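You operate a simulated robot arm through the tools that you are given. There is no shell and no other tool. Be economical: measure what you need, move in short steps, check, and stop when the job is done.

You are at the controls of a simulated two-armed robot. One attempt, no reset.

JOB
Unscrew the black cap, put it away and crate its fitting.
Fine: hold the fitting while you turn; set the cap on the blue square while you open table drawer one; the cap goes in there, shut it again; the fitting stands in the orange crate. Set down upright: fitting with a red band. Where these are worked on the way, their far stop is far enough and under half their travel is too little: table drawer one.
Where things are to end (x, y in the base frame): black screw cap within 60 mm of [540, 180].

The check looks at the end state, three seconds after you hand in, the way a careful person would. Anything else that was tipped, shoved, dropped, spilled or broken makes it a failure. A push-on lid holds only when it is set on centred and level and pressed home; a screw cap is set on level and turned clockwise until tight.

ROBOT AND FRAMES
Two 7-joint arms with two-finger parallel grippers on one trunk, on a base that drives. Base frame: it is fixed to the floor where the robot stands at the start and does not move with it; the origin is under the middle of the robot, x ahead of it, y to its left, z up. Units: mm, rad, N and s.
The left shoulder is at the start at [70, 163, 1270], the right one opposite. Places, roughly: blue square [500, -200, 800]; fitting with a red band (5x5x13 cm) [500, 100, 900]; fitting with a white band (5x5x13 cm) [800, -200, 1000]; inside of the table drawer one [500, 200, 700]; orange crate [700, -700, 900]; table drawer one [500, 200, 700]. Payload 3.43 kg a hand.
The tool frame of a hand sits at the grasp point between the pads (the TCP): z along the fingers, y along the line on which they close. The tips reach 34 mm beyond it. The gripper opens to 128 mm. The fingers are 24 mm wide and 12 mm thick; the gripper's body (48 by 130 mm) begins 96 mm behind the TCP.
Orientation is that of the tool frame in the base frame, as a unit quaternion [w, x, y, z]. With the fingers straight down and closing along the base's y, the tool's x points along the base's -x, its y along +y and its z along -z.

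CONTROLS
- The arms move only by the tool arm_command. It takes "left_deltas", "right_deltas" or both (then of equal length, played together; a hand with none holds still); each is a list that holds one entry, the list of rows, each a list of 7 numbers: the shift along the tool's x, y, z in m, then the turn, a rotation vector about the tool's x, y, z in rad, then the opening, from 0 (shut) to 1 (fully open). In form: [[[x, y, z, wx, wy, wz, claw], ...]]. A call has 1 to 20 rows; each row is the pose to reach, as a shift and turn from the pose commanded when the call began, along the tool's axes at that moment. A row lasts 0.2 s, in which the tool goes at most 50 mm and 0.15 rad; a call with a longer step from one row to the next is refused whole, and so is a gripper value outside its range. Where a pose cannot be reached the arm comes as near as it can. A force on the tool above 40 N (or 10 N above the force at the start of the call, whichever is more), or a blocked arm, ends the call early, and 0.2 s more pass. The fingers move at their own pace (about 153 mm/s each) and stop on an object; they squeeze with about 39 N. The grip force told is the motor's: it shows also when the fingers shut on nothing. Time passes only in rows, and 0.2 s behind the last, so rows that repeat a pose let the fingers close. It gives the time, the measured TCP pose, the force on the tool (base axes), the opening and the grip force at its end, in the units of the frame above (readings bear some noise), with the torque about the TCP (base axes, N m) and any sound that the robot's microphone picked up.
- Cameras (640 x 400 px; columns grow to the right, rows downward): "scene" is now at [133.5, 0.5, 1487.8]; the picture's right is [0.05, -1.00, 0.00], its down [-0.78, -0.04, -0.62] and it looks along [0.62, 0.03, -0.78] (base axes); focal length 214 px, centre (320, 200). "left" rides on the left gripper at [76, 11, -160] in its tool frame; the picture's right is [-0.15, 0.99, 0.00], its down [-0.88, -0.13, -0.46] and it looks along [-0.45, -0.07, 0.89] (tool axes); focal length 234 px, centre (320, 200). "right" rides on the right gripper at [76, -11, -160] in its tool frame; the picture's right is [0.15, 0.99, 0.00], its down [-0.88, 0.13, -0.46] and it looks along [-0.45, 0.07, 0.89] (tool axes); focal length 234 px, centre (320, 200). There is no depth. A picture from a camera that has moved, and an enlarged one, comes with that camera's place and axes in the base frame and with its lens. The place of the scene camera against the robot may be out by one fixed shift of up to 25 mm in any direction.
- camera(camera): a new picture of that camera. The clock stands still meanwhile.
- lift_body(by): slides the trunk up (or, below 0, down) by that many mm; the arms and the scene camera ride with it, the base frame stays. It gives what a move gives, with no picture.
- drive_base(legs): drives the robot by 1 to 6 legs, each [ahead, left, turn to the left] in mm, mm and rad, along the robot's own axes; the way and the turn of a leg run together, so that a leg with both is an arc; at most 1500 mm and 3.142 rad a leg. The arms and the cameras ride along, it lands a little off, and it stops where it bumps. It gives what a move gives.
- turn_head(pan, tilt): turns the head with the scene camera to pan (to the left, within 1.501 rad either way) and tilt (down, from -0.506 to 1.204), counted from straight ahead of the robot. It gives what a move gives.
- enlarge(camera, box): a new picture of the part [left, top, right, bottom] of that camera's present view, enlarged. The clock stands still meanwhile.
- hand_in(): hands the job in; it is judged then, once.

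Work in short steps. Places have to be worked out from the pictures, the camera data and where the tool is seen: move nearer, look again, correct. Check each grasp and each placing, and mend what went wrong. You have 120 turns and 100 pictures in all, those below and enlarged ones among them. Open the grippers and draw the arms clear of the work before you hand the job in, unless the task says otherwise; then end with one line.

The tools are called after "Emit:" as name(argument=value, ...) on one line, values as JSON. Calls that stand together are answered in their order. arm_command: Moves the arms, as the interface text tells. Its arguments: {"type":"object","properties":{"left_deltas":{"type":"array","items":{"type":"array","items":{"type":"array","items":{"type":"number"}}}},"right_deltas":{"type":"array","items":{"type":"array","items":{"type":"array","items":{"type":"number"}}}}},"required":[]} The other tools are called the same way: lift_body (by) slides the trunk up or down; drive_base (legs) drives the base; turn_head (pan, tilt) turns the head that bears the scene camera; camera (camera) takes a picture; enlarge (camera, box) takes an enlarged picture of a part of a camera's view; hand_in () hands the job in.

At the start:

```text
time_s: 0.0
left_tool_pos: [492.2, 173.5, 1278.3]
left_tcp_rot: [0.0, -0.001, 1.0, 0.0]
left_force: [0.4, -0.5, 0.2]
left_torque: [-0.01, 0.01, -0.02]
left_grip_width: 128.0
left_grip_force: 0.1
right_tool_pos: [409.9, -163.3, 1338.1]
right_tcp_rot: [0.0, 0.0, 1.0, 0.0]
right_force: [0.8, 0.1, 0.0]
right_torque: [-0.01, 0.02, -0.03]
right_grip_width: 128.1
right_grip_force: 0.2
trunk travel left (down, up): [-750.0, 190.0]
robot x, y, heading: [-0.3, -2.0, -0.001]
head pan, tilt: [0.047, 0.901]
```

scene: 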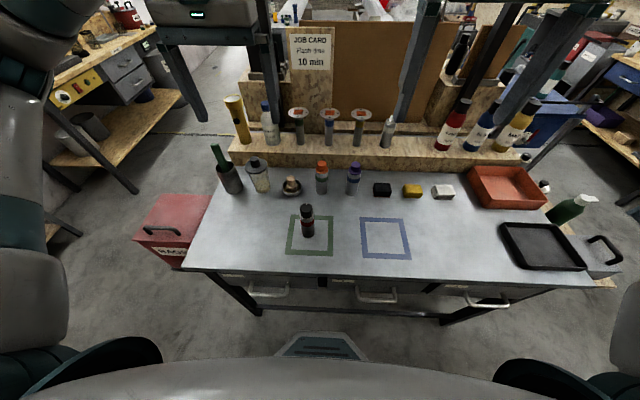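
right: 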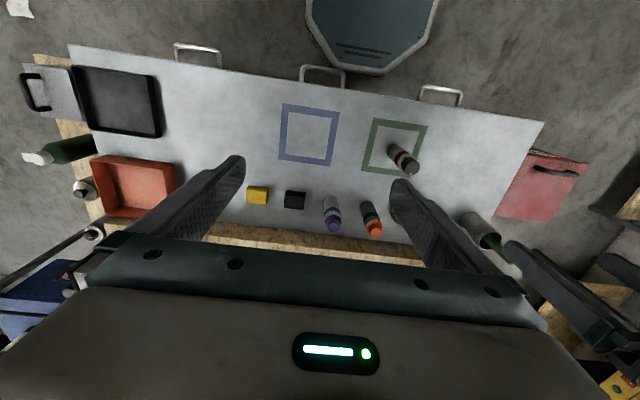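
left: 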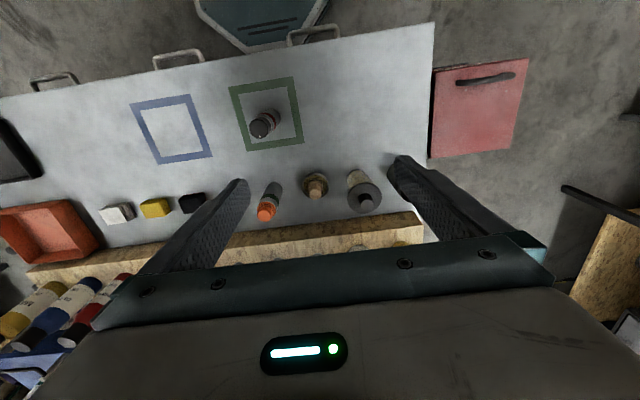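

I start with closer looks at the fitting, the squares and the drawer fronts.

Emit:
enlarge(camera="scene", box=[200, 140, 440, 310])

Emit:
enlarge(camera="left", box=[100, 20, 440, 230])

Emit:
enlarge(camera="scene", box=[420, 130, 640, 310])

```text
2.35 times, centred on (320, 225) of scene
camera zoom: at [133.5, 0.5, 1487.8], right [0.05, -1.0, 0.0], down [-0.78, -0.04, -0.62], along [0.62, 0.03, -0.78], focal length 505 px, centre (320, 141)
```

zoom: 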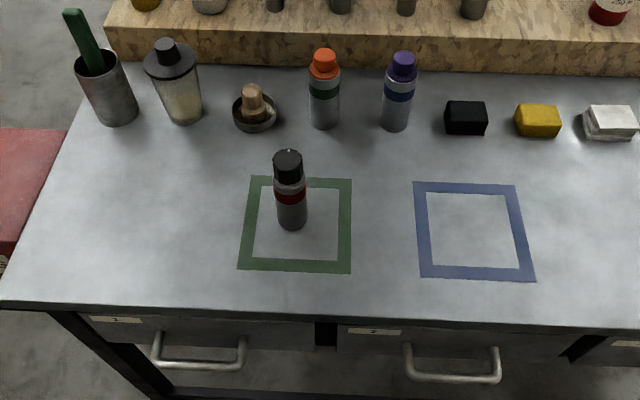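

```text
1.88 times, centred on (270, 125) of left
camera zoom: at [415.2, 184.7, 1438.0], right [0.15, 0.99, 0.0], down [0.88, -0.13, 0.46], along [0.45, -0.07, -0.89], focal length 441 px, centre (414, 341)
```

zoom: 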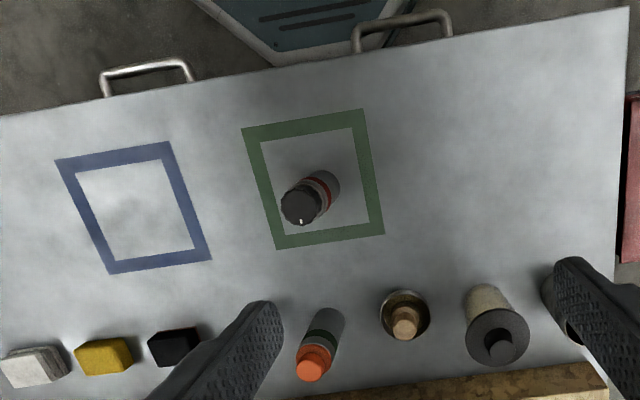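

```text
2.22 times, centred on (530, 220) of scene
camera zoom: at [133.5, 0.5, 1487.8], right [0.05, -1.0, 0.0], down [-0.78, -0.04, -0.62], along [0.62, 0.03, -0.78], focal length 477 px, centre (-147, 156)
```

zoom: 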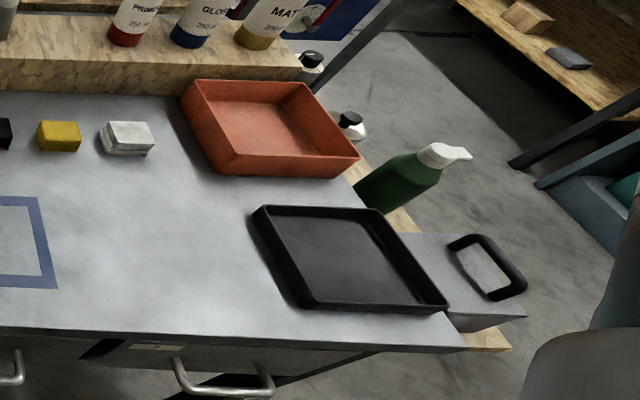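

Hand and head cameras agree only if the table top is near z≈850 (not 693), with the fitting near [483, 57]; I will trust that and verify. I back the base off for elbow room before bringing in the left hand.

Emit:
drive_base(legs=[[-170, 55, 0]])

Emit:
lift_body(by=-80)

Emit:
camera(camera="scene")

Emit:
camera(camera="left")

Emit:
camera(camera="right")

```text
time_s: 1.5
left_tool_pos: [326.3, 225.1, 1276.6]
left_tcp_rot: [-0.001, 0.002, 1.0, -0.001]
left_force: [0.1, 0.2, -0.1]
left_torque: [-0.01, 0.01, 0.05]
left_grip_width: 128.0
left_grip_force: 0.0
right_tool_pos: [242.0, -110.9, 1336.4]
right_tcp_rot: [-0.001, 0.002, 1.0, 0.0]
right_force: [-0.6, -0.1, -1.1]
right_torque: [0.02, 0.01, 0.01]
right_grip_width: 128.0
right_grip_force: 0.1
trunk travel left (down, up): [-750.0, 190.0]
robot x, y, heading: [-167.7, 51.5, -0.008]
head pan, tilt: [0.047, 0.901]
```

```text
time_s: 2.7
left_tool_pos: [322.9, 227.2, 1197.2]
left_tcp_rot: [-0.001, 0.002, 1.0, 0.0]
left_force: [-0.5, -0.5, 0.5]
left_torque: [0.02, -0.01, -0.01]
left_grip_width: 128.0
left_grip_force: 0.0
right_tool_pos: [239.1, -109.9, 1256.8]
right_tcp_rot: [0.0, 0.001, 1.0, -0.001]
right_force: [-0.8, 0.1, -0.3]
right_torque: [-0.01, 0.01, -0.03]
right_grip_width: 127.9
right_grip_force: 0.1
trunk travel left (down, up): [-670.0, 270.0]
robot x, y, heading: [-167.2, 57.3, -0.003]
head pan, tilt: [0.047, 0.901]
```

```text
93 pictures are left
camera scene: at [-36.2, 54.9, 1407.9], right [0.04, -1.0, 0.0], down [-0.78, -0.03, -0.62], along [0.62, 0.03, -0.78], focal length 214 px, centre (320, 200)
```

scene: 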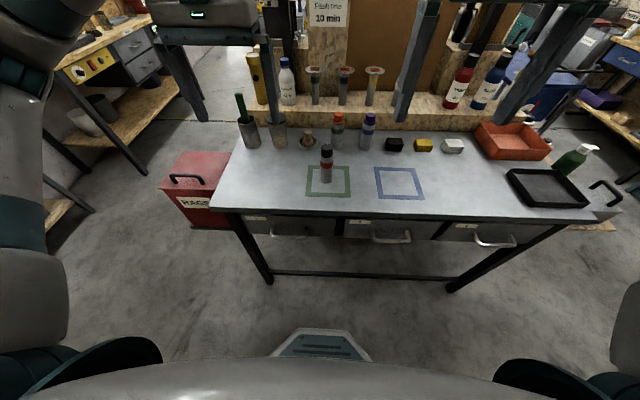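

```text
92 pictures are left
camera left: at [246.3, 237.9, 1358.1], right [0.15, 0.99, 0.0], down [0.88, -0.13, 0.46], along [0.45, -0.07, -0.89], focal length 234 px, centre (320, 200)
```

left: 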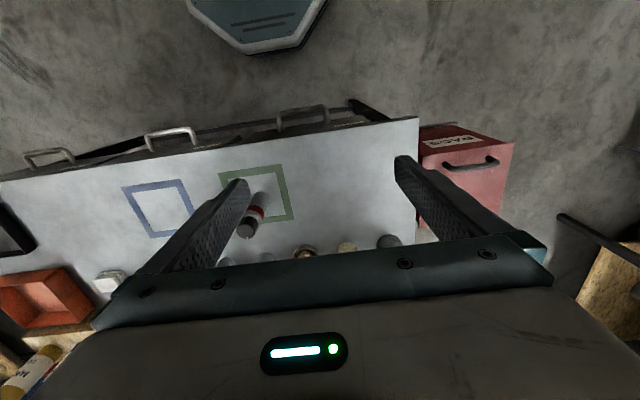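

```text
91 pictures are left
camera right: at [164.2, -121.7, 1416.8], right [-0.14, 0.99, 0.0], down [0.88, 0.13, 0.46], along [0.45, 0.07, -0.89], focal length 234 px, centre (320, 200)
```

right: 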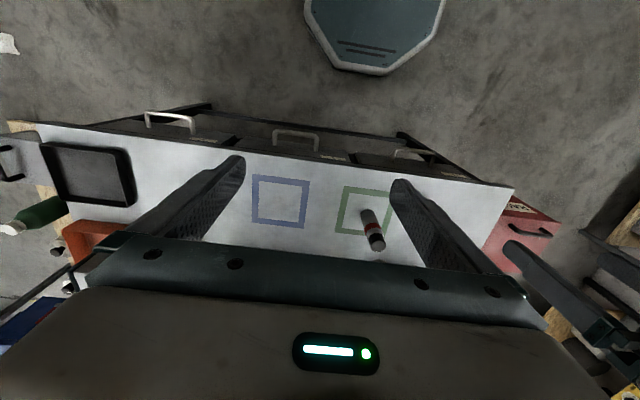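

Triangulating again gives table top z≈867, blue square centre ≈[461,-181] and fitting ≈[479,61]. I bring the left hand to a tilted pre-grasp in front of the fitting, fingers pointing forward and 35° down.

Emit:
arm_command(left_deltas=[[[-0.005, -0.02, 0.02, 0, -0.12, 0, 1], [-0.01, -0.04, 0.05, 0, -0.24, 0, 1], [-0.015, -0.06, 0.08, 0, -0.36, 0, 1], [-0.02, -0.085, 0.11, 0, -0.48, 0, 1], [-0.025, -0.11, 0.14, 0, -0.6, 0, 1], [-0.03, -0.13, 0.165, 0, -0.72, 0, 1], [-0.035, -0.15, 0.19, 0, -0.84, 0, 1], [-0.04, -0.166, 0.205, 0, -0.96, 0, 1], [-0.04, -0.166, 0.205, 0, -0.96, 0, 1]]])

Emit:
camera(camera="left")

Emit:
camera(camera="scene")

```text
time_s: 4.7
left_tool_pos: [362.2, 60.2, 992.7]
left_tcp_rot: [0.463, 0.001, 0.887, 0.0]
left_force: [-0.6, -0.2, -0.5]
left_torque: [-0.02, 0.01, -0.04]
left_grip_width: 128.0
left_grip_force: 0.1
right_tool_pos: [239.5, -109.7, 1256.8]
right_tcp_rot: [0.0, 0.002, 1.0, 0.0]
right_force: [-0.1, 0.2, -0.1]
right_torque: [-0.03, -0.01, 0.03]
right_grip_width: 127.9
right_grip_force: 0.0
trunk travel left (down, up): [-670.0, 270.0]
robot x, y, heading: [-168.0, 53.4, 0.002]
head pan, tilt: [0.047, 0.901]
```

```text
90 pictures are left
camera left: at [187.3, 71.5, 1022.0], right [0.09, 0.99, 0.12], down [0.13, -0.13, 0.98], along [0.99, -0.07, -0.14], focal length 234 px, centre (320, 200)
```

left: 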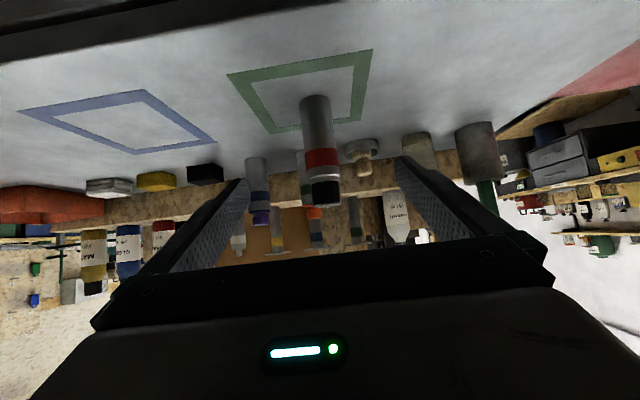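

```text
89 pictures are left
camera scene: at [-36.1, 55.7, 1407.8], right [0.04, -1.0, 0.0], down [-0.78, -0.03, -0.62], along [0.62, 0.03, -0.78], focal length 214 px, centre (320, 200)
```

scene: 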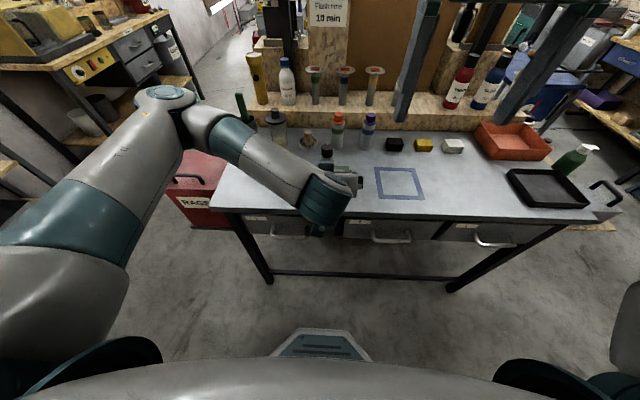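

The left hand view shows the fitting centred in y between the fingers; solving with the 13 cm height gives table ≈858, fitting ≈[474,61], cap z≈960–988. I advance to grip the lower body at about z=900.

Emit:
arm_command(left_deltas=[[[0.011, 0.001, 0.03, 0, 0, 0, 1], [0.011, 0.001, 0.06, 0, 0, 0, 1], [0.011, 0.001, 0.09, 0, 0, 0, 1], [0.011, 0.001, 0.115, 0, 0, 0, 1], [0.011, 0.001, 0.13, 0, 0, 0, 1], [0.011, 0.001, 0.13, 0, 0, 0, 1]]])

Emit:
camera(camera="left")

Emit:
enlarge(camera="scene", box=[260, 120, 420, 240])

```text
time_s: 6.1
left_tool_pos: [464.3, 62.3, 908.5]
left_tcp_rot: [0.462, 0.001, 0.887, 0.0]
left_force: [-0.1, 0.1, -0.5]
left_torque: [-0.02, 0.02, 0.02]
left_grip_width: 128.1
left_grip_force: 0.1
right_tool_pos: [239.6, -111.3, 1257.1]
right_tcp_rot: [0.0, 0.001, 1.0, 0.0]
right_force: [0.5, 0.6, 0.6]
right_torque: [0.0, -0.02, 0.03]
right_grip_width: 127.8
right_grip_force: 0.2
trunk travel left (down, up): [-670.0, 270.0]
robot x, y, heading: [-168.3, 50.4, -0.005]
head pan, tilt: [0.047, 0.901]
```

```text
88 pictures are left
camera left: at [287.7, 73.5, 938.6], right [0.09, 0.99, 0.12], down [0.13, -0.13, 0.98], along [0.99, -0.07, -0.14], focal length 234 px, centre (320, 200)
```

left: 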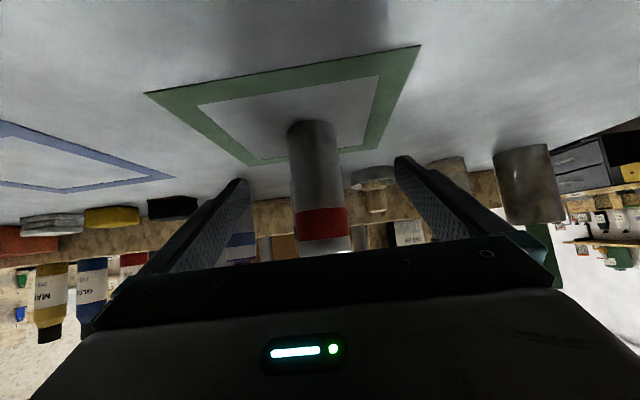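

```text
3.33 times, centred on (340, 180) of scene
camera zoom: at [-36.1, 54.9, 1407.8], right [0.04, -1.0, 0.0], down [-0.78, -0.03, -0.62], along [0.62, 0.03, -0.78], focal length 715 px, centre (253, 267)
```

zoom: 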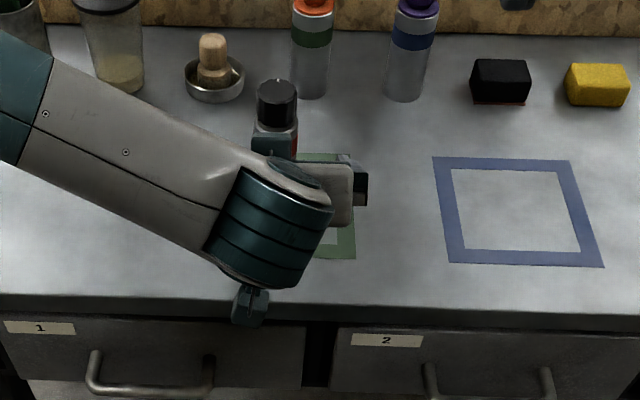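

The fitting is centred between the fingers (y≈61). I move 8 mm further and close the left gripper.

Emit:
arm_command(left_deltas=[[[0, -0.001, 0.008, 0, 0, 0, 1], [0, -0.001, 0.008, 0, 0, 0, 0.6], [0, -0.001, 0.008, 0, 0, 0, 0.4], [0, -0.001, 0.008, 0, 0, 0, 0.2], [0, -0.001, 0.008, 0, 0, 0, 0], [0, -0.001, 0.008, 0, 0, 0, 0], [0, -0.001, 0.008, 0, 0, 0, 0]]])

Emit:
camera(camera="left")

```text
time_s: 7.7
left_tool_pos: [468.1, 59.7, 905.7]
left_tcp_rot: [0.462, 0.001, 0.887, -0.002]
left_force: [1.6, 0.4, 3.7]
left_torque: [-0.07, -0.07, 0.09]
left_grip_width: 40.5
left_grip_force: 38.5
right_tool_pos: [239.6, -110.7, 1258.4]
right_tcp_rot: [0.0, 0.002, 1.0, 0.001]
right_force: [-0.4, 0.8, 0.2]
right_torque: [-0.01, -0.03, 0.0]
right_grip_width: 128.1
right_grip_force: 0.1
trunk travel left (down, up): [-670.0, 270.0]
robot x, y, heading: [-172.5, 52.4, -0.003]
head pan, tilt: [0.047, 0.901]
```

```text
86 pictures are left
camera left: at [293.7, 71.7, 935.1], right [0.09, 0.99, 0.12], down [0.13, -0.13, 0.98], along [0.99, -0.07, -0.14], focal length 234 px, centre (320, 200)
```

left: 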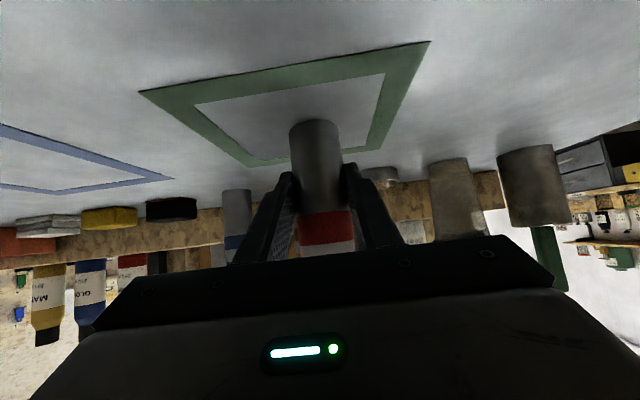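

The body is held at 40.5 mm width. Now I bring the right hand above the cap for a look, staying well clear at z≈1110.

Emit:
arm_command(right_deltas=[[[-0.04, 0.0, 0.0, 0, 0, 0, 1], [-0.08, 0.02, 0.01, 0, 0, 0, 1], [-0.12, 0.05, 0.03, 0, 0, 0, 1], [-0.15, 0.08, 0.05, 0, 0, 0, 1], [-0.18, 0.11, 0.07, 0, 0, 0, 0.8], [-0.21, 0.14, 0.09, 0, 0, 0, 0.7], [-0.23, 0.171, 0.11, 0, 0, 0, 0.6], [-0.232, 0.171, 0.138, 0, 0, 0, 0.6], [-0.232, 0.171, 0.148, 0, 0, 0, 0.6]]])

Emit:
camera(camera="right")

Emit:
camera(camera="scene")

```text
refused: row 3 steps farther than a row can; nothing moved
```

```text
85 pictures are left
camera right: at [164.1, -121.7, 1416.8], right [-0.14, 0.99, 0.0], down [0.88, 0.13, 0.46], along [0.45, 0.07, -0.89], focal length 234 px, centre (320, 200)
```

right: 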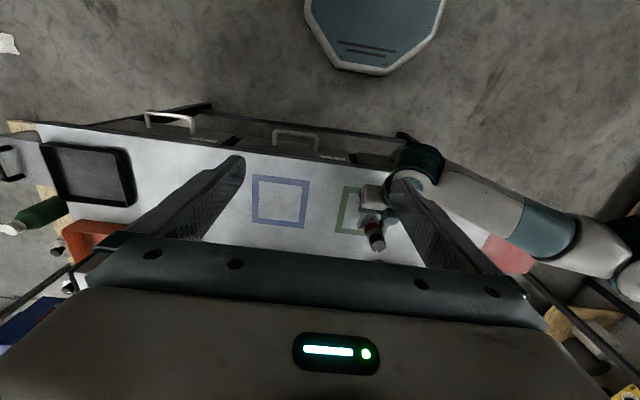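

```text
84 pictures are left
camera scene: at [-36.3, 54.9, 1407.9], right [0.04, -1.0, 0.0], down [-0.78, -0.03, -0.62], along [0.62, 0.03, -0.78], focal length 214 px, centre (320, 200)
```

scene: 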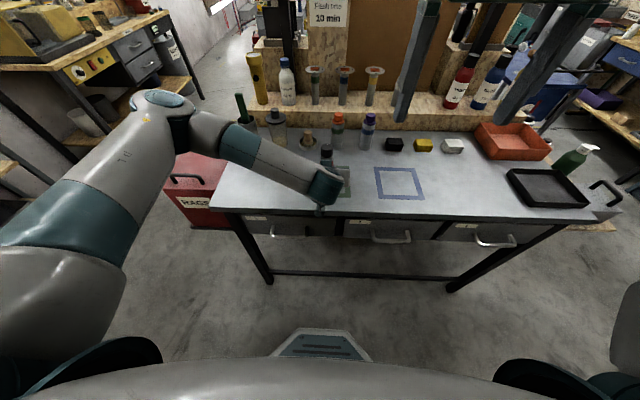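

A row stepped too far; I resend with smaller steps.

Emit:
arm_command(right_deltas=[[[-0.035, 0.01, 0.0, 0, 0, 0, 1], [-0.07, 0.03, 0.01, 0, 0, 0, 1], [-0.1, 0.055, 0.03, 0, 0, 0, 1], [-0.13, 0.08, 0.05, 0, 0, 0, 0.9], [-0.16, 0.105, 0.07, 0, 0, 0, 0.8], [-0.19, 0.13, 0.09, 0, 0, 0, 0.7], [-0.215, 0.155, 0.11, 0, 0, 0, 0.6], [-0.232, 0.171, 0.138, 0, 0, 0, 0.6], [-0.232, 0.171, 0.148, 0, 0, 0, 0.6]]])

Emit:
camera(camera="right")

Emit:
camera(camera="scene")

```text
time_s: 9.7
left_tool_pos: [468.0, 59.3, 905.2]
left_tcp_rot: [0.462, 0.002, 0.887, -0.001]
left_force: [-1.3, 0.3, 5.2]
left_torque: [0.08, -0.04, 0.08]
left_grip_width: 40.7
left_grip_force: 39.6
right_tool_pos: [472.4, 58.2, 1108.4]
right_tcp_rot: [0.0, 0.003, 1.0, 0.0]
right_force: [0.3, 0.2, 0.5]
right_torque: [0.03, 0.04, 0.0]
right_grip_width: 76.6
right_grip_force: 0.0
trunk travel left (down, up): [-670.0, 270.0]
robot x, y, heading: [-170.6, 57.0, 0.003]
head pan, tilt: [0.047, 0.901]
```

```text
83 pictures are left
camera right: at [396.8, 47.7, 1267.4], right [-0.14, 0.99, 0.0], down [0.88, 0.13, 0.46], along [0.45, 0.07, -0.89], focal length 234 px, centre (320, 200)
```

right: 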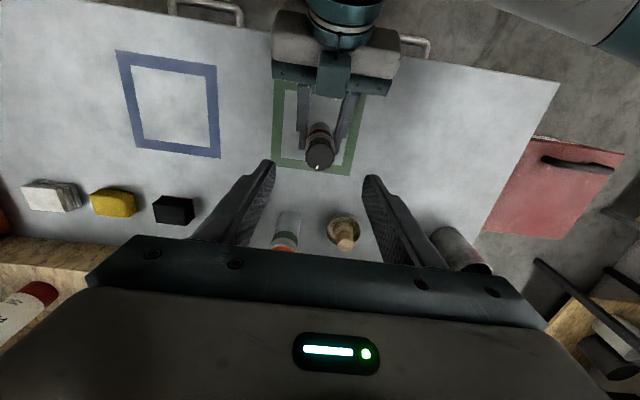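

```text
82 pictures are left
camera scene: at [-36.7, 54.6, 1407.9], right [0.04, -1.0, 0.0], down [-0.78, -0.03, -0.62], along [0.62, 0.03, -0.78], focal length 214 px, centre (320, 200)
```

scene: 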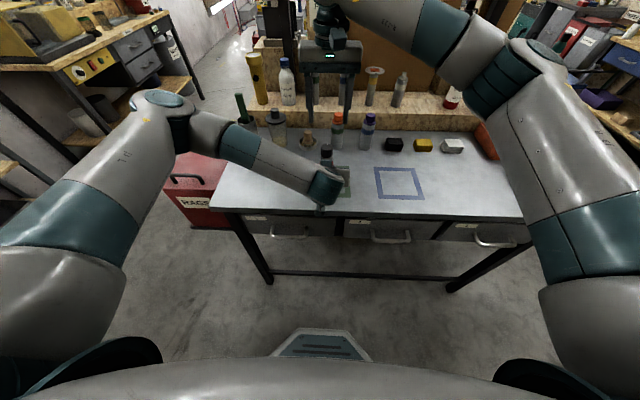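

Emit:
enlarge(camera="right", box=[260, 80, 380, 190])

```text
3.64 times, centred on (320, 135) of right
camera zoom: at [396.8, 47.7, 1267.4], right [-0.14, 0.99, 0.0], down [0.88, 0.13, 0.46], along [0.45, 0.07, -0.89], focal length 852 px, centre (320, 436)
```

zoom: 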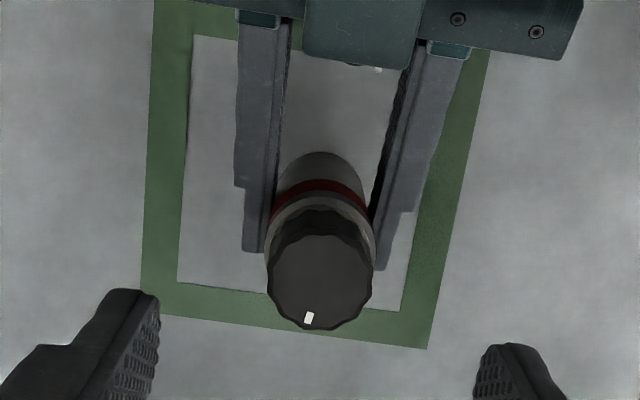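

Cap top is at about [480,61], Ø≈35 mm, offset (+8,+2) from the right TCP. I wind the right wrist back by 0.9 rad and descend around the cap with 64 mm opening.

Emit:
arm_command(right_deltas=[[[-0.0076, 0.0023, 0, 0, 0, 0.15, 0.5], [-0.0076, 0.0023, 0, 0, 0, 0.3, 0.5], [-0.0076, 0.0023, 0, 0, 0, 0.45, 0.5], [-0.0076, 0.0023, 0.01, 0, 0, 0.6, 0.5], [-0.0076, 0.0023, 0.03, 0, 0, 0.75, 0.5], [-0.0076, 0.0023, 0.05, 0, 0, 0.9, 0.5], [-0.0076, 0.0023, 0.07, 0, 0, 0.9, 0.5], [-0.0076, 0.0023, 0.09, 0, 0, 0.9, 0.5], [-0.0076, 0.0023, 0.105, 0, 0, 0.9, 0.5], [-0.0076, 0.0023, 0.117, 0, 0, 0.9, 0.5], [-0.0076, 0.0023, 0.117, 0, 0, 0.9, 0.5]]])

Emit:
camera(camera="right")

Emit:
enlarge(camera="left", box=[240, 100, 400, 260])

```text
time_s: 12.1
left_tool_pos: [468.0, 59.5, 905.0]
left_tcp_rot: [0.462, 0.002, 0.887, -0.001]
left_force: [-1.0, -0.5, 6.8]
left_torque: [0.14, -0.07, 0.03]
left_grip_width: 40.4
left_grip_force: 39.3
right_tool_pos: [478.5, 61.5, 992.0]
right_tcp_rot: [0.0, 0.437, 0.899, 0.0]
right_force: [0.4, -0.1, -0.5]
right_torque: [-0.01, 0.02, 0.02]
right_grip_width: 64.2
right_grip_force: 0.1
trunk travel left (down, up): [-670.0, 270.0]
robot x, y, heading: [-170.6, 53.1, -0.001]
head pan, tilt: [0.047, 0.901]
```

```text
80 pictures are left
camera right: at [423.9, 113.6, 1151.4], right [0.69, 0.73, 0.0], down [0.65, -0.61, 0.46], along [0.33, -0.31, -0.89], focal length 234 px, centre (320, 200)
```

right: 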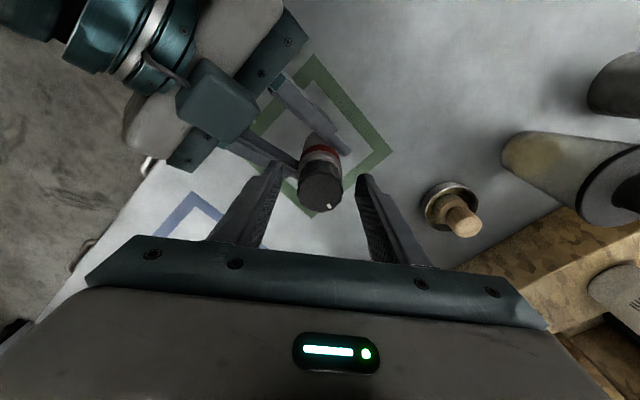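

```text
2.50 times, centred on (320, 180) of left
camera zoom: at [293.3, 71.7, 935.1], right [0.09, 0.99, 0.12], down [0.13, -0.13, 0.98], along [0.99, -0.07, -0.14], focal length 585 px, centre (320, 250)
```

zoom: 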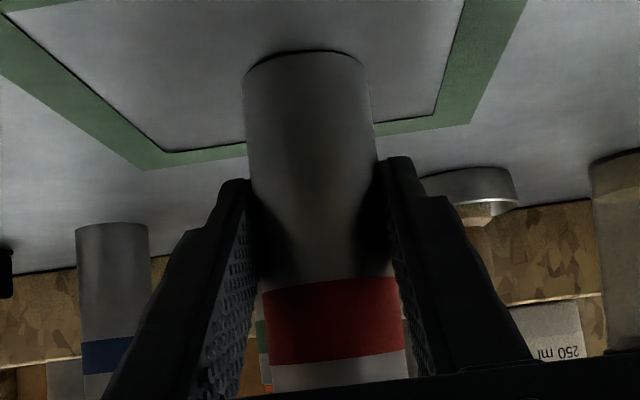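

The TCP projects right onto the cap top, so the fingers straddle it. I close the right gripper.

Emit:
arm_command(right_deltas=[[[0, 0, 0, 0, 0, 0, 0.35], [0, 0, 0, 0, 0, 0, 0.2], [0, 0, 0, 0, 0, 0, 0], [0, 0, 0, 0, 0, 0, 0], [0, 0, 0, 0, 0, 0, 0]]])

Emit:
enlarge(camera="right", box=[240, 120, 400, 240])

```text
time_s: 13.3
left_tool_pos: [468.6, 60.2, 904.1]
left_tcp_rot: [0.461, 0.001, 0.887, -0.001]
left_force: [-2.0, -0.3, 7.1]
left_torque: [0.14, -0.11, 0.41]
left_grip_width: 40.7
left_grip_force: 39.0
right_tool_pos: [478.8, 62.2, 992.9]
right_tcp_rot: [0.0, 0.437, 0.9, 0.001]
right_force: [0.3, 1.1, 0.0]
right_torque: [0.1, 0.01, -0.38]
right_grip_width: 36.1
right_grip_force: 38.7
trunk travel left (down, up): [-670.0, 270.0]
robot x, y, heading: [-169.5, 57.8, -0.002]
head pan, tilt: [0.047, 0.901]
```

```text
3.33 times, centred on (320, 180) of right
camera zoom: at [424.0, 113.6, 1151.5], right [0.69, 0.73, 0.0], down [0.65, -0.61, 0.46], along [0.33, -0.31, -0.89], focal length 781 px, centre (320, 267)
```

zoom: 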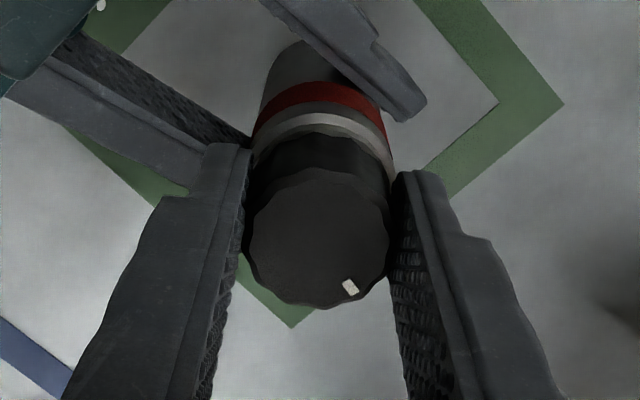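

Cap gripped at 36 mm. I turn it counter-clockwise 0.6 rad and watch forces.

Emit:
arm_command(right_deltas=[[[0, 0, 0, 0, 0, -0.12, 0], [0, 0, 0, 0, 0, -0.24, 0], [0, 0, 0, 0, 0, -0.36, 0], [0, 0, 0, 0, 0, -0.48, 0], [0, 0, 0, 0, 0, -0.6, 0]]])

Emit:
enlarge(camera="right", box=[240, 120, 400, 240])

```text
time_s: 14.5
left_tool_pos: [468.8, 59.9, 904.5]
left_tcp_rot: [0.462, 0.0, 0.887, 0.0]
left_force: [2.7, 3.6, 2.7]
left_torque: [-0.23, 0.08, 0.72]
left_grip_width: 40.3
left_grip_force: 38.9
right_tool_pos: [479.5, 61.2, 991.8]
right_tcp_rot: [-0.001, 0.151, 0.989, 0.0]
right_force: [-3.8, -5.1, 4.0]
right_torque: [-0.17, 0.2, -0.73]
right_grip_width: 36.6
right_grip_force: 39.5
trunk travel left (down, up): [-670.0, 270.0]
robot x, y, heading: [-172.6, 53.3, -0.001]
head pan, tilt: [0.047, 0.901]
```

```text
3.33 times, centred on (320, 180) of right
camera zoom: at [404.1, 72.8, 1151.7], right [0.15, 0.99, 0.0], down [0.88, -0.14, 0.46], along [0.45, -0.07, -0.89], focal length 781 px, centre (320, 267)
```

zoom: 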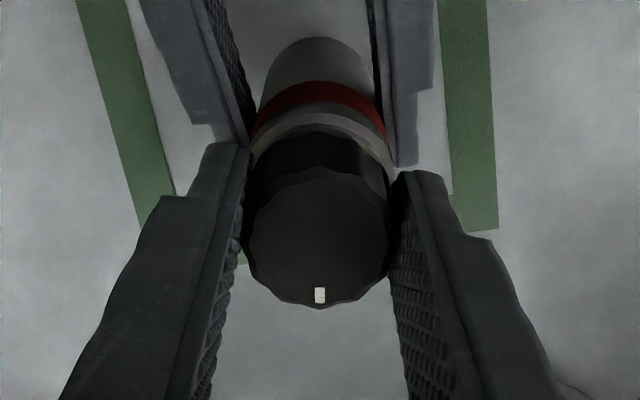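

The index mark moved by the full 0.6 rad relative to the fingers: the cap stayed put and the fingers slipped. I try the turn slowly, to see the torque it takes.

Emit:
arm_command(right_deltas=[[[0, 0, 0, 0, 0, -0.03, 0], [0, 0, 0, 0, 0, -0.06, 0], [0, 0, 0, 0, 0, -0.09, 0], [0, 0, 0, 0, 0, -0.12, 0], [0, 0, 0, 0, 0, -0.15, 0], [0, 0, 0, 0, 0, -0.18, 0], [0, 0, 0, 0, 0, -0.21, 0], [0, 0, 0, 0, 0, -0.24, 0], [0, 0, 0, 0, 0, -0.27, 0], [0, 0, 0, 0, 0, -0.3, 0]]])

Emit:
enlarge(camera="right", box=[240, 120, 400, 240])

```text
time_s: 16.7
left_tool_pos: [468.6, 60.8, 905.9]
left_tcp_rot: [0.462, 0.0, 0.887, 0.0]
left_force: [5.2, 14.8, 5.4]
left_torque: [-0.77, 0.04, 0.47]
left_grip_width: 41.2
left_grip_force: 39.3
right_tool_pos: [478.8, 61.8, 991.2]
right_tcp_rot: [0.0, 0.002, 1.0, 0.0]
right_force: [-6.2, -15.4, -0.3]
right_torque: [-0.5, 0.43, -0.31]
right_grip_width: 36.5
right_grip_force: 39.4
trunk travel left (down, up): [-670.0, 270.0]
robot x, y, heading: [-169.3, 55.6, -0.002]
head pan, tilt: [0.047, 0.901]
```

```text
3.33 times, centred on (320, 180) of right
camera zoom: at [404.1, 50.3, 1151.5], right [-0.14, 0.99, 0.0], down [0.88, 0.13, 0.46], along [0.45, 0.06, -0.89], focal length 781 px, centre (320, 267)
```

zoom: 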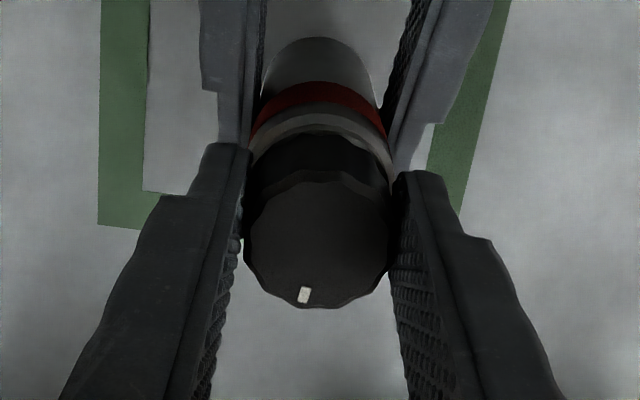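

Again it slipped, with lateral force building, which suggests the tips also catch the wider shoulder below the cap. I regrip 6 mm higher with the closing axis at the same yaw and test a short turn.

Emit:
arm_command(right_deltas=[[[0, 0, 0, 0, 0, 0, 0.3], [0, 0, 0, 0, 0, 0, 0.45], [0, 0, -0.006, 0, 0, 0, 0.45], [0, 0, -0.006, 0, 0, 0, 0.2], [0, 0, -0.006, 0, 0, 0, 0], [0, 0, -0.006, 0, 0, 0, 0], [0, 0, -0.006, 0, 0, 0, 0]]])

Emit:
arm_command(right_deltas=[[[0, 0, 0, 0, 0, -0.05, 0], [0, 0, 0, 0, 0, -0.1, 0]]])

Emit:
arm_command(right_deltas=[[[0, 0, 0, 0, 0, -0.15, 0], [0, 0, 0, 0, 0, -0.3, 0]]])

Emit:
enlarge(camera="right", box=[240, 120, 400, 240])

```text
time_s: 18.3
left_tool_pos: [468.3, 59.7, 904.7]
left_tcp_rot: [0.462, 0.002, 0.887, -0.001]
left_force: [-10.1, 8.3, 8.2]
left_torque: [-0.38, -0.4, 0.15]
left_grip_width: 40.7
left_grip_force: 38.9
right_tool_pos: [479.3, 60.5, 998.9]
right_tcp_rot: [0.0, 0.003, 1.0, -0.001]
right_force: [8.3, -10.6, 0.2]
right_torque: [-0.53, -0.4, -0.04]
right_grip_width: 34.6
right_grip_force: 39.1
trunk travel left (down, up): [-670.0, 270.0]
robot x, y, heading: [-171.2, 53.7, -0.006]
head pan, tilt: [0.047, 0.901]
```

```text
time_s: 18.9
left_tool_pos: [468.6, 59.9, 905.3]
left_tcp_rot: [0.462, 0.0, 0.887, 0.0]
left_force: [-1.8, 6.3, 5.3]
left_torque: [-0.33, -0.04, 0.16]
left_grip_width: 40.6
left_grip_force: 39.1
right_tool_pos: [478.9, 62.1, 997.6]
right_tcp_rot: [0.0, -0.049, 0.999, 0.0]
right_force: [1.1, -6.1, -0.6]
right_torque: [-0.2, 0.0, -0.02]
right_grip_width: 34.9
right_grip_force: 39.5
trunk travel left (down, up): [-670.0, 270.0]
robot x, y, heading: [-170.4, 53.5, -0.006]
head pan, tilt: [0.047, 0.901]
```

```text
time_s: 19.5
left_tool_pos: [468.6, 59.4, 904.7]
left_tcp_rot: [0.462, 0.002, 0.887, -0.002]
left_force: [0.3, 4.9, 3.4]
left_torque: [-0.04, 0.1, 0.11]
left_grip_width: 40.6
left_grip_force: 39.3
right_tool_pos: [479.7, 62.2, 997.7]
right_tcp_rot: [0.0, -0.198, 0.98, -0.001]
right_force: [-1.0, -3.7, -0.3]
right_torque: [-0.11, 0.07, -0.02]
right_grip_width: 34.6
right_grip_force: 39.5
trunk travel left (down, up): [-670.0, 270.0]
robot x, y, heading: [-172.0, 54.3, -0.001]
head pan, tilt: [0.047, 0.901]
```

```text
3.33 times, centred on (320, 180) of right
camera zoom: at [414.7, 22.3, 1157.8], right [-0.52, 0.85, 0.0], down [0.76, 0.46, 0.46], along [0.39, 0.24, -0.89], focal length 781 px, centre (320, 267)
```

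zoom: 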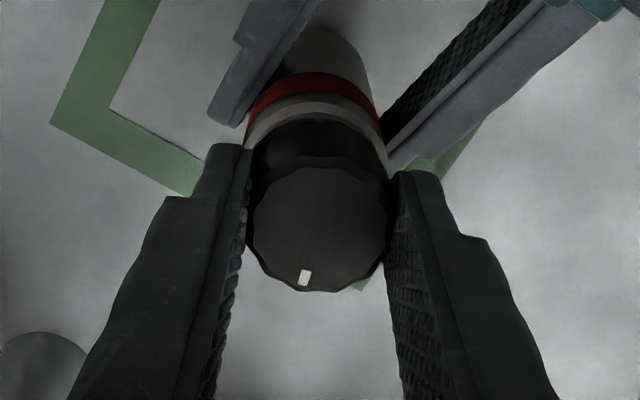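

That was it: the cap now turns with the fingers at low torque. I continue another 1.0 rad, watching the vertical force.

Emit:
arm_command(right_deltas=[[[0, 0, 0, 0, 0, -0.14, 0], [0, 0, 0, 0, 0, -0.28, 0], [0, 0, 0, 0, 0, -0.42, 0], [0, 0, 0, 0, 0, -0.56, 0], [0, 0, 0, 0, 0, -0.7, 0], [0, 0, 0, 0, 0, -0.84, 0], [0, 0, 0, 0, 0, -0.98, 0]]])

Emit:
enlarge(camera="right", box=[240, 120, 400, 240])

```text
time_s: 21.1
left_tool_pos: [467.8, 59.3, 904.5]
left_tcp_rot: [0.463, 0.0, 0.887, 0.0]
left_force: [-1.6, 7.3, 2.9]
left_torque: [-0.24, -0.11, 0.13]
left_grip_width: 40.6
left_grip_force: 38.8
right_tool_pos: [478.5, 60.0, 998.5]
right_tcp_rot: [0.0, -0.491, 0.871, 0.001]
right_force: [0.1, -6.0, 1.7]
right_torque: [-0.18, 0.02, -0.04]
right_grip_width: 34.6
right_grip_force: 39.0
right hand out of reach, approached as far as the arm can: row 5, 6, 7
trunk travel left (down, up): [-670.0, 270.0]
robot x, y, heading: [-167.3, 53.6, -0.005]
head pan, tilt: [0.047, 0.901]
```

```text
3.33 times, centred on (320, 180) of right
camera zoom: at [450.2, -9.2, 1157.5], right [-0.92, 0.39, 0.0], down [0.34, 0.82, 0.46], along [0.18, 0.42, -0.89], focal length 781 px, centre (320, 267)
```

zoom: 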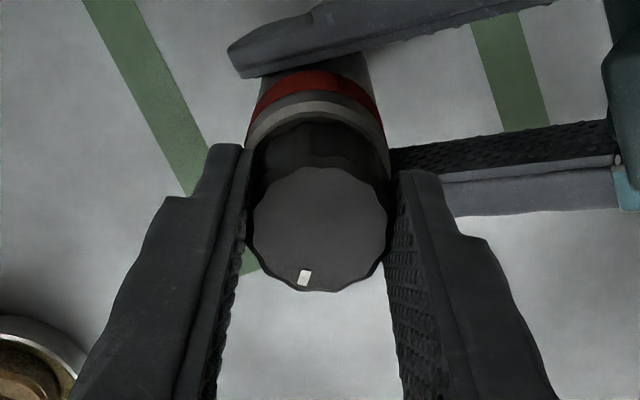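

The wrist reaches its limit near yaw +1.03; the cap has turned about 1 rad with the index mark fixed between the fingers. I open, wind back 2.5 rad and look.

Emit:
arm_command(right_deltas=[[[0, 0, 0, 0, 0, 0, 0.25], [0, 0, 0, 0, 0, 0, 0.42], [0, 0, 0, 0, 0, 0.14, 0.42], [0, 0, 0, 0, 0, 0.28, 0.42], [0, 0, 0, 0, 0, 0.42, 0.42], [0, 0, 0, 0, 0, 0.56, 0.42], [0, 0, 0, 0, 0, 0.7, 0.42], [0, 0, 0, 0, 0, 0.84, 0.42], [0, 0, 0, 0, 0, 0.98, 0.42], [0, 0, 0, 0, 0, 1.12, 0.42], [0, 0, 0, 0, 0, 1.26, 0.42], [0, 0, 0, 0, 0, 1.4, 0.42], [0, 0, 0, 0, 0, 1.54, 0.42], [0, 0, 0, 0, 0, 1.68, 0.42], [0, 0, 0, 0, 0, 1.82, 0.42], [0, 0, 0, 0, 0, 1.96, 0.42], [0, 0, 0, 0, 0, 2.1, 0.42], [0, 0, 0, 0, 0, 2.24, 0.42], [0, 0, 0, 0, 0, 2.38, 0.42], [0, 0, 0, 0, 0, 2.5, 0.42]]])

Emit:
enlarge(camera="right", box=[240, 120, 400, 240])

```text
time_s: 25.3
left_tool_pos: [468.6, 59.3, 904.5]
left_tcp_rot: [0.462, 0.001, 0.887, 0.0]
left_force: [-1.1, 0.3, 1.6]
left_torque: [0.02, -0.02, 0.02]
left_grip_width: 40.4
left_grip_force: 39.1
right_tool_pos: [477.9, 61.2, 999.3]
right_tcp_rot: [0.0, 0.673, 0.74, 0.001]
right_force: [0.2, 0.0, -0.6]
right_torque: [-0.01, -0.01, 0.02]
right_grip_width: 53.8
right_grip_force: 0.1
trunk travel left (down, up): [-670.0, 270.0]
robot x, y, heading: [-170.2, 54.9, -0.006]
head pan, tilt: [0.047, 0.901]
```

```text
3.33 times, centred on (320, 180) of right
camera zoom: at [461.3, 136.0, 1157.9], right [0.97, 0.24, 0.0], down [0.21, -0.86, 0.46], along [0.11, -0.44, -0.89], focal length 781 px, centre (320, 267)
```

zoom: 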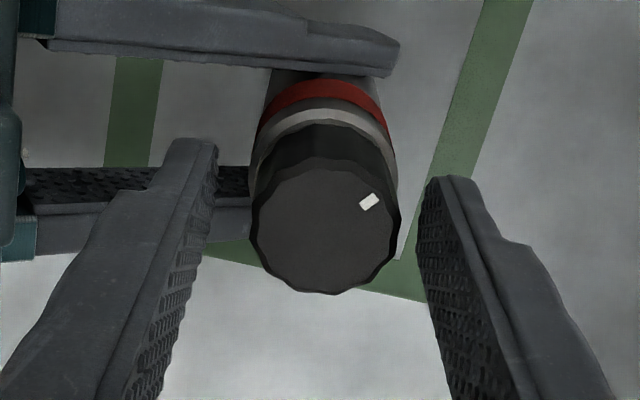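

Wound back to yaw −1.48. I regrip and turn 2.45 rad with a slight lift.

Emit:
arm_command(right_deltas=[[[0, 0, 0, 0, 0, 0, 0.2], [0, 0, 0, 0, 0, 0, 0], [0, 0, 0, 0, 0, 0, 0], [0, 0, 0, 0, 0, -0.14, 0], [0, 0, -0.0001, 0, 0, -0.28, 0], [0, 0, -0.0002, 0, 0, -0.42, 0], [0, 0, -0.0003, 0, 0, -0.56, 0], [0, 0, -0.0004, 0, 0, -0.7, 0], [0, 0, -0.0005, 0, 0, -0.84, 0], [0, 0, -0.0006, 0, 0, -0.98, 0], [0, 0, -0.0007, 0, 0, -1.12, 0], [0, 0, -0.0008, 0, 0, -1.26, 0], [0, 0, -0.0009, 0, 0, -1.4, 0], [0, 0, -0.001, 0, 0, -1.54, 0], [0, 0, -0.001, 0, 0, -1.68, 0], [0, 0, -0.001, 0, 0, -1.82, 0], [0, 0, -0.001, 0, 0, -1.96, 0], [0, 0, -0.001, 0, 0, -2.1, 0], [0, 0, -0.001, 0, 0, -2.24, 0], [0, 0, -0.001, 0, 0, -2.38, 0]]])

Emit:
enlarge(camera="right", box=[240, 120, 400, 240])

```text
time_s: 29.5
left_tool_pos: [468.6, 61.4, 904.0]
left_tcp_rot: [0.462, 0.0, 0.887, 0.0]
left_force: [3.7, 7.2, 0.5]
left_torque: [-0.44, 0.26, 0.14]
left_grip_width: 40.3
left_grip_force: 39.2
right_tool_pos: [480.2, 61.2, 999.1]
right_tcp_rot: [-0.001, -0.438, 0.899, -0.001]
right_force: [-2.6, -8.1, 4.2]
right_torque: [-0.25, 0.13, -0.01]
right_grip_width: 33.9
right_grip_force: 38.7
trunk travel left (down, up): [-670.0, 270.0]
robot x, y, heading: [-165.0, 55.9, -0.007]
head pan, tilt: [0.047, 0.901]
```

```text
3.33 times, centred on (320, 180) of right
camera zoom: at [442.8, -5.1, 1158.3], right [-0.87, 0.49, 0.0], down [0.44, 0.77, 0.45], along [0.22, 0.4, -0.89], focal length 781 px, centre (320, 267)
```

zoom: 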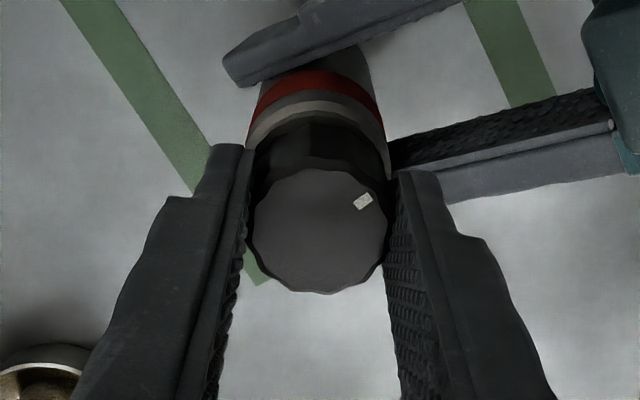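

Total ≈3.4 rad so far with a steady grip. I repeat the stroke: release, wind back, then turn again.

Emit:
arm_command(right_deltas=[[[0, 0, 0, 0, 0, 0, 0.25], [0, 0, 0, 0, 0, 0, 0.42], [0, 0, 0, 0, 0, 0.14, 0.42], [0, 0, 0, 0, 0, 0.28, 0.42], [0, 0, 0, 0, 0, 0.42, 0.42], [0, 0, 0, 0, 0, 0.56, 0.42], [0, 0, 0, 0, 0, 0.7, 0.42], [0, 0, 0, 0, 0, 0.84, 0.42], [0, 0, 0, 0, 0, 0.98, 0.42], [0, 0, 0, 0, 0, 1.12, 0.42], [0, 0, 0, 0, 0, 1.26, 0.42], [0, 0, 0, 0, 0, 1.4, 0.42], [0, 0, 0, 0, 0, 1.54, 0.42], [0, 0, 0, 0, 0, 1.68, 0.42], [0, 0, 0, 0, 0, 1.82, 0.42], [0, 0, 0, 0, 0, 1.96, 0.42], [0, 0, 0, 0, 0, 2.1, 0.42], [0, 0, 0, 0, 0, 2.24, 0.42], [0, 0, 0, 0, 0, 2.38, 0.42], [0, 0, 0, 0, 0, 2.4, 0.42]]])

Emit:
arm_command(right_deltas=[[[0, 0, 0, 0, 0, 0, 0.2], [0, 0, 0, 0, 0, 0, 0], [0, 0, 0, 0, 0, 0, 0], [0, 0, 0, 0, 0, -0.14, 0], [0, 0, -0.0001, 0, 0, -0.28, 0], [0, 0, -0.0002, 0, 0, -0.42, 0], [0, 0, -0.0003, 0, 0, -0.56, 0], [0, 0, -0.0004, 0, 0, -0.7, 0], [0, 0, -0.0005, 0, 0, -0.84, 0], [0, 0, -0.0006, 0, 0, -0.98, 0], [0, 0, -0.0007, 0, 0, -1.12, 0], [0, 0, -0.0008, 0, 0, -1.26, 0], [0, 0, -0.0009, 0, 0, -1.4, 0], [0, 0, -0.001, 0, 0, -1.54, 0], [0, 0, -0.001, 0, 0, -1.68, 0], [0, 0, -0.001, 0, 0, -1.82, 0], [0, 0, -0.001, 0, 0, -1.96, 0], [0, 0, -0.001, 0, 0, -2.1, 0], [0, 0, -0.001, 0, 0, -2.24, 0], [0, 0, -0.001, 0, 0, -2.38, 0]]])

Emit:
enlarge(camera="right", box=[240, 120, 400, 240])

```text
time_s: 33.7
left_tool_pos: [467.0, 60.5, 904.2]
left_tcp_rot: [0.461, 0.002, 0.887, -0.002]
left_force: [-0.7, -0.5, 1.2]
left_torque: [0.01, -0.04, 0.0]
left_grip_width: 40.4
left_grip_force: 38.9
right_tool_pos: [479.4, 60.7, 999.2]
right_tcp_rot: [-0.001, 0.68, 0.733, 0.0]
right_force: [-0.2, -0.5, -0.4]
right_torque: [0.0, 0.01, -0.03]
right_grip_width: 53.7
right_grip_force: 0.1
trunk travel left (down, up): [-670.0, 270.0]
robot x, y, heading: [-167.3, 53.7, -0.006]
head pan, tilt: [0.047, 0.901]
```

```text
time_s: 37.9
left_tool_pos: [468.8, 59.6, 905.0]
left_tcp_rot: [0.462, 0.001, 0.887, 0.0]
left_force: [1.1, 6.8, 0.3]
left_torque: [-0.59, 0.21, 0.18]
left_grip_width: 40.2
left_grip_force: 38.5
right_tool_pos: [479.4, 61.8, 998.8]
right_tcp_rot: [0.0, -0.429, 0.903, 0.0]
right_force: [-2.7, -8.8, 2.8]
right_torque: [-0.24, 0.02, -0.03]
right_grip_width: 34.9
right_grip_force: 38.7
trunk travel left (down, up): [-670.0, 270.0]
robot x, y, heading: [-171.1, 49.8, -0.004]
head pan, tilt: [0.047, 0.901]
```

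```text
3.33 times, centred on (320, 180) of right
camera zoom: at [441.2, -4.3, 1159.6], right [-0.86, 0.51, 0.0], down [0.45, 0.77, 0.46], along [0.23, 0.39, -0.89], focal length 781 px, centre (320, 267)
```

zoom: 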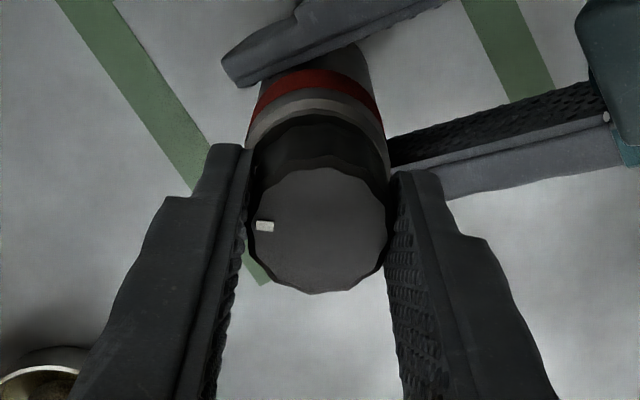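

Total about 5.8 rad. I test a small 3 mm lift to see whether the cap is free.

Emit:
arm_command(right_deltas=[[[0, 0, -0.001, 0, 0, 0, 0], [0, 0, -0.002, 0, 0, 0, 0], [0, 0, -0.003, 0, 0, 0, 0]]])

```text
time_s: 38.7
left_tool_pos: [468.3, 60.1, 904.8]
left_tcp_rot: [0.462, 0.001, 0.887, 0.0]
left_force: [-1.4, 7.3, 5.4]
left_torque: [-0.53, -0.16, 0.09]
left_grip_width: 40.3
left_grip_force: 38.9
right_tool_pos: [481.1, 61.3, 1002.8]
right_tcp_rot: [0.0, -0.428, 0.904, -0.001]
right_force: [1.7, -7.1, -6.7]
right_torque: [-0.19, -0.02, -0.04]
right_grip_width: 34.6
right_grip_force: 39.3
trunk travel left (down, up): [-670.0, 270.0]
robot x, y, heading: [-168.4, 51.6, -0.004]
head pan, tilt: [0.047, 0.901]
```

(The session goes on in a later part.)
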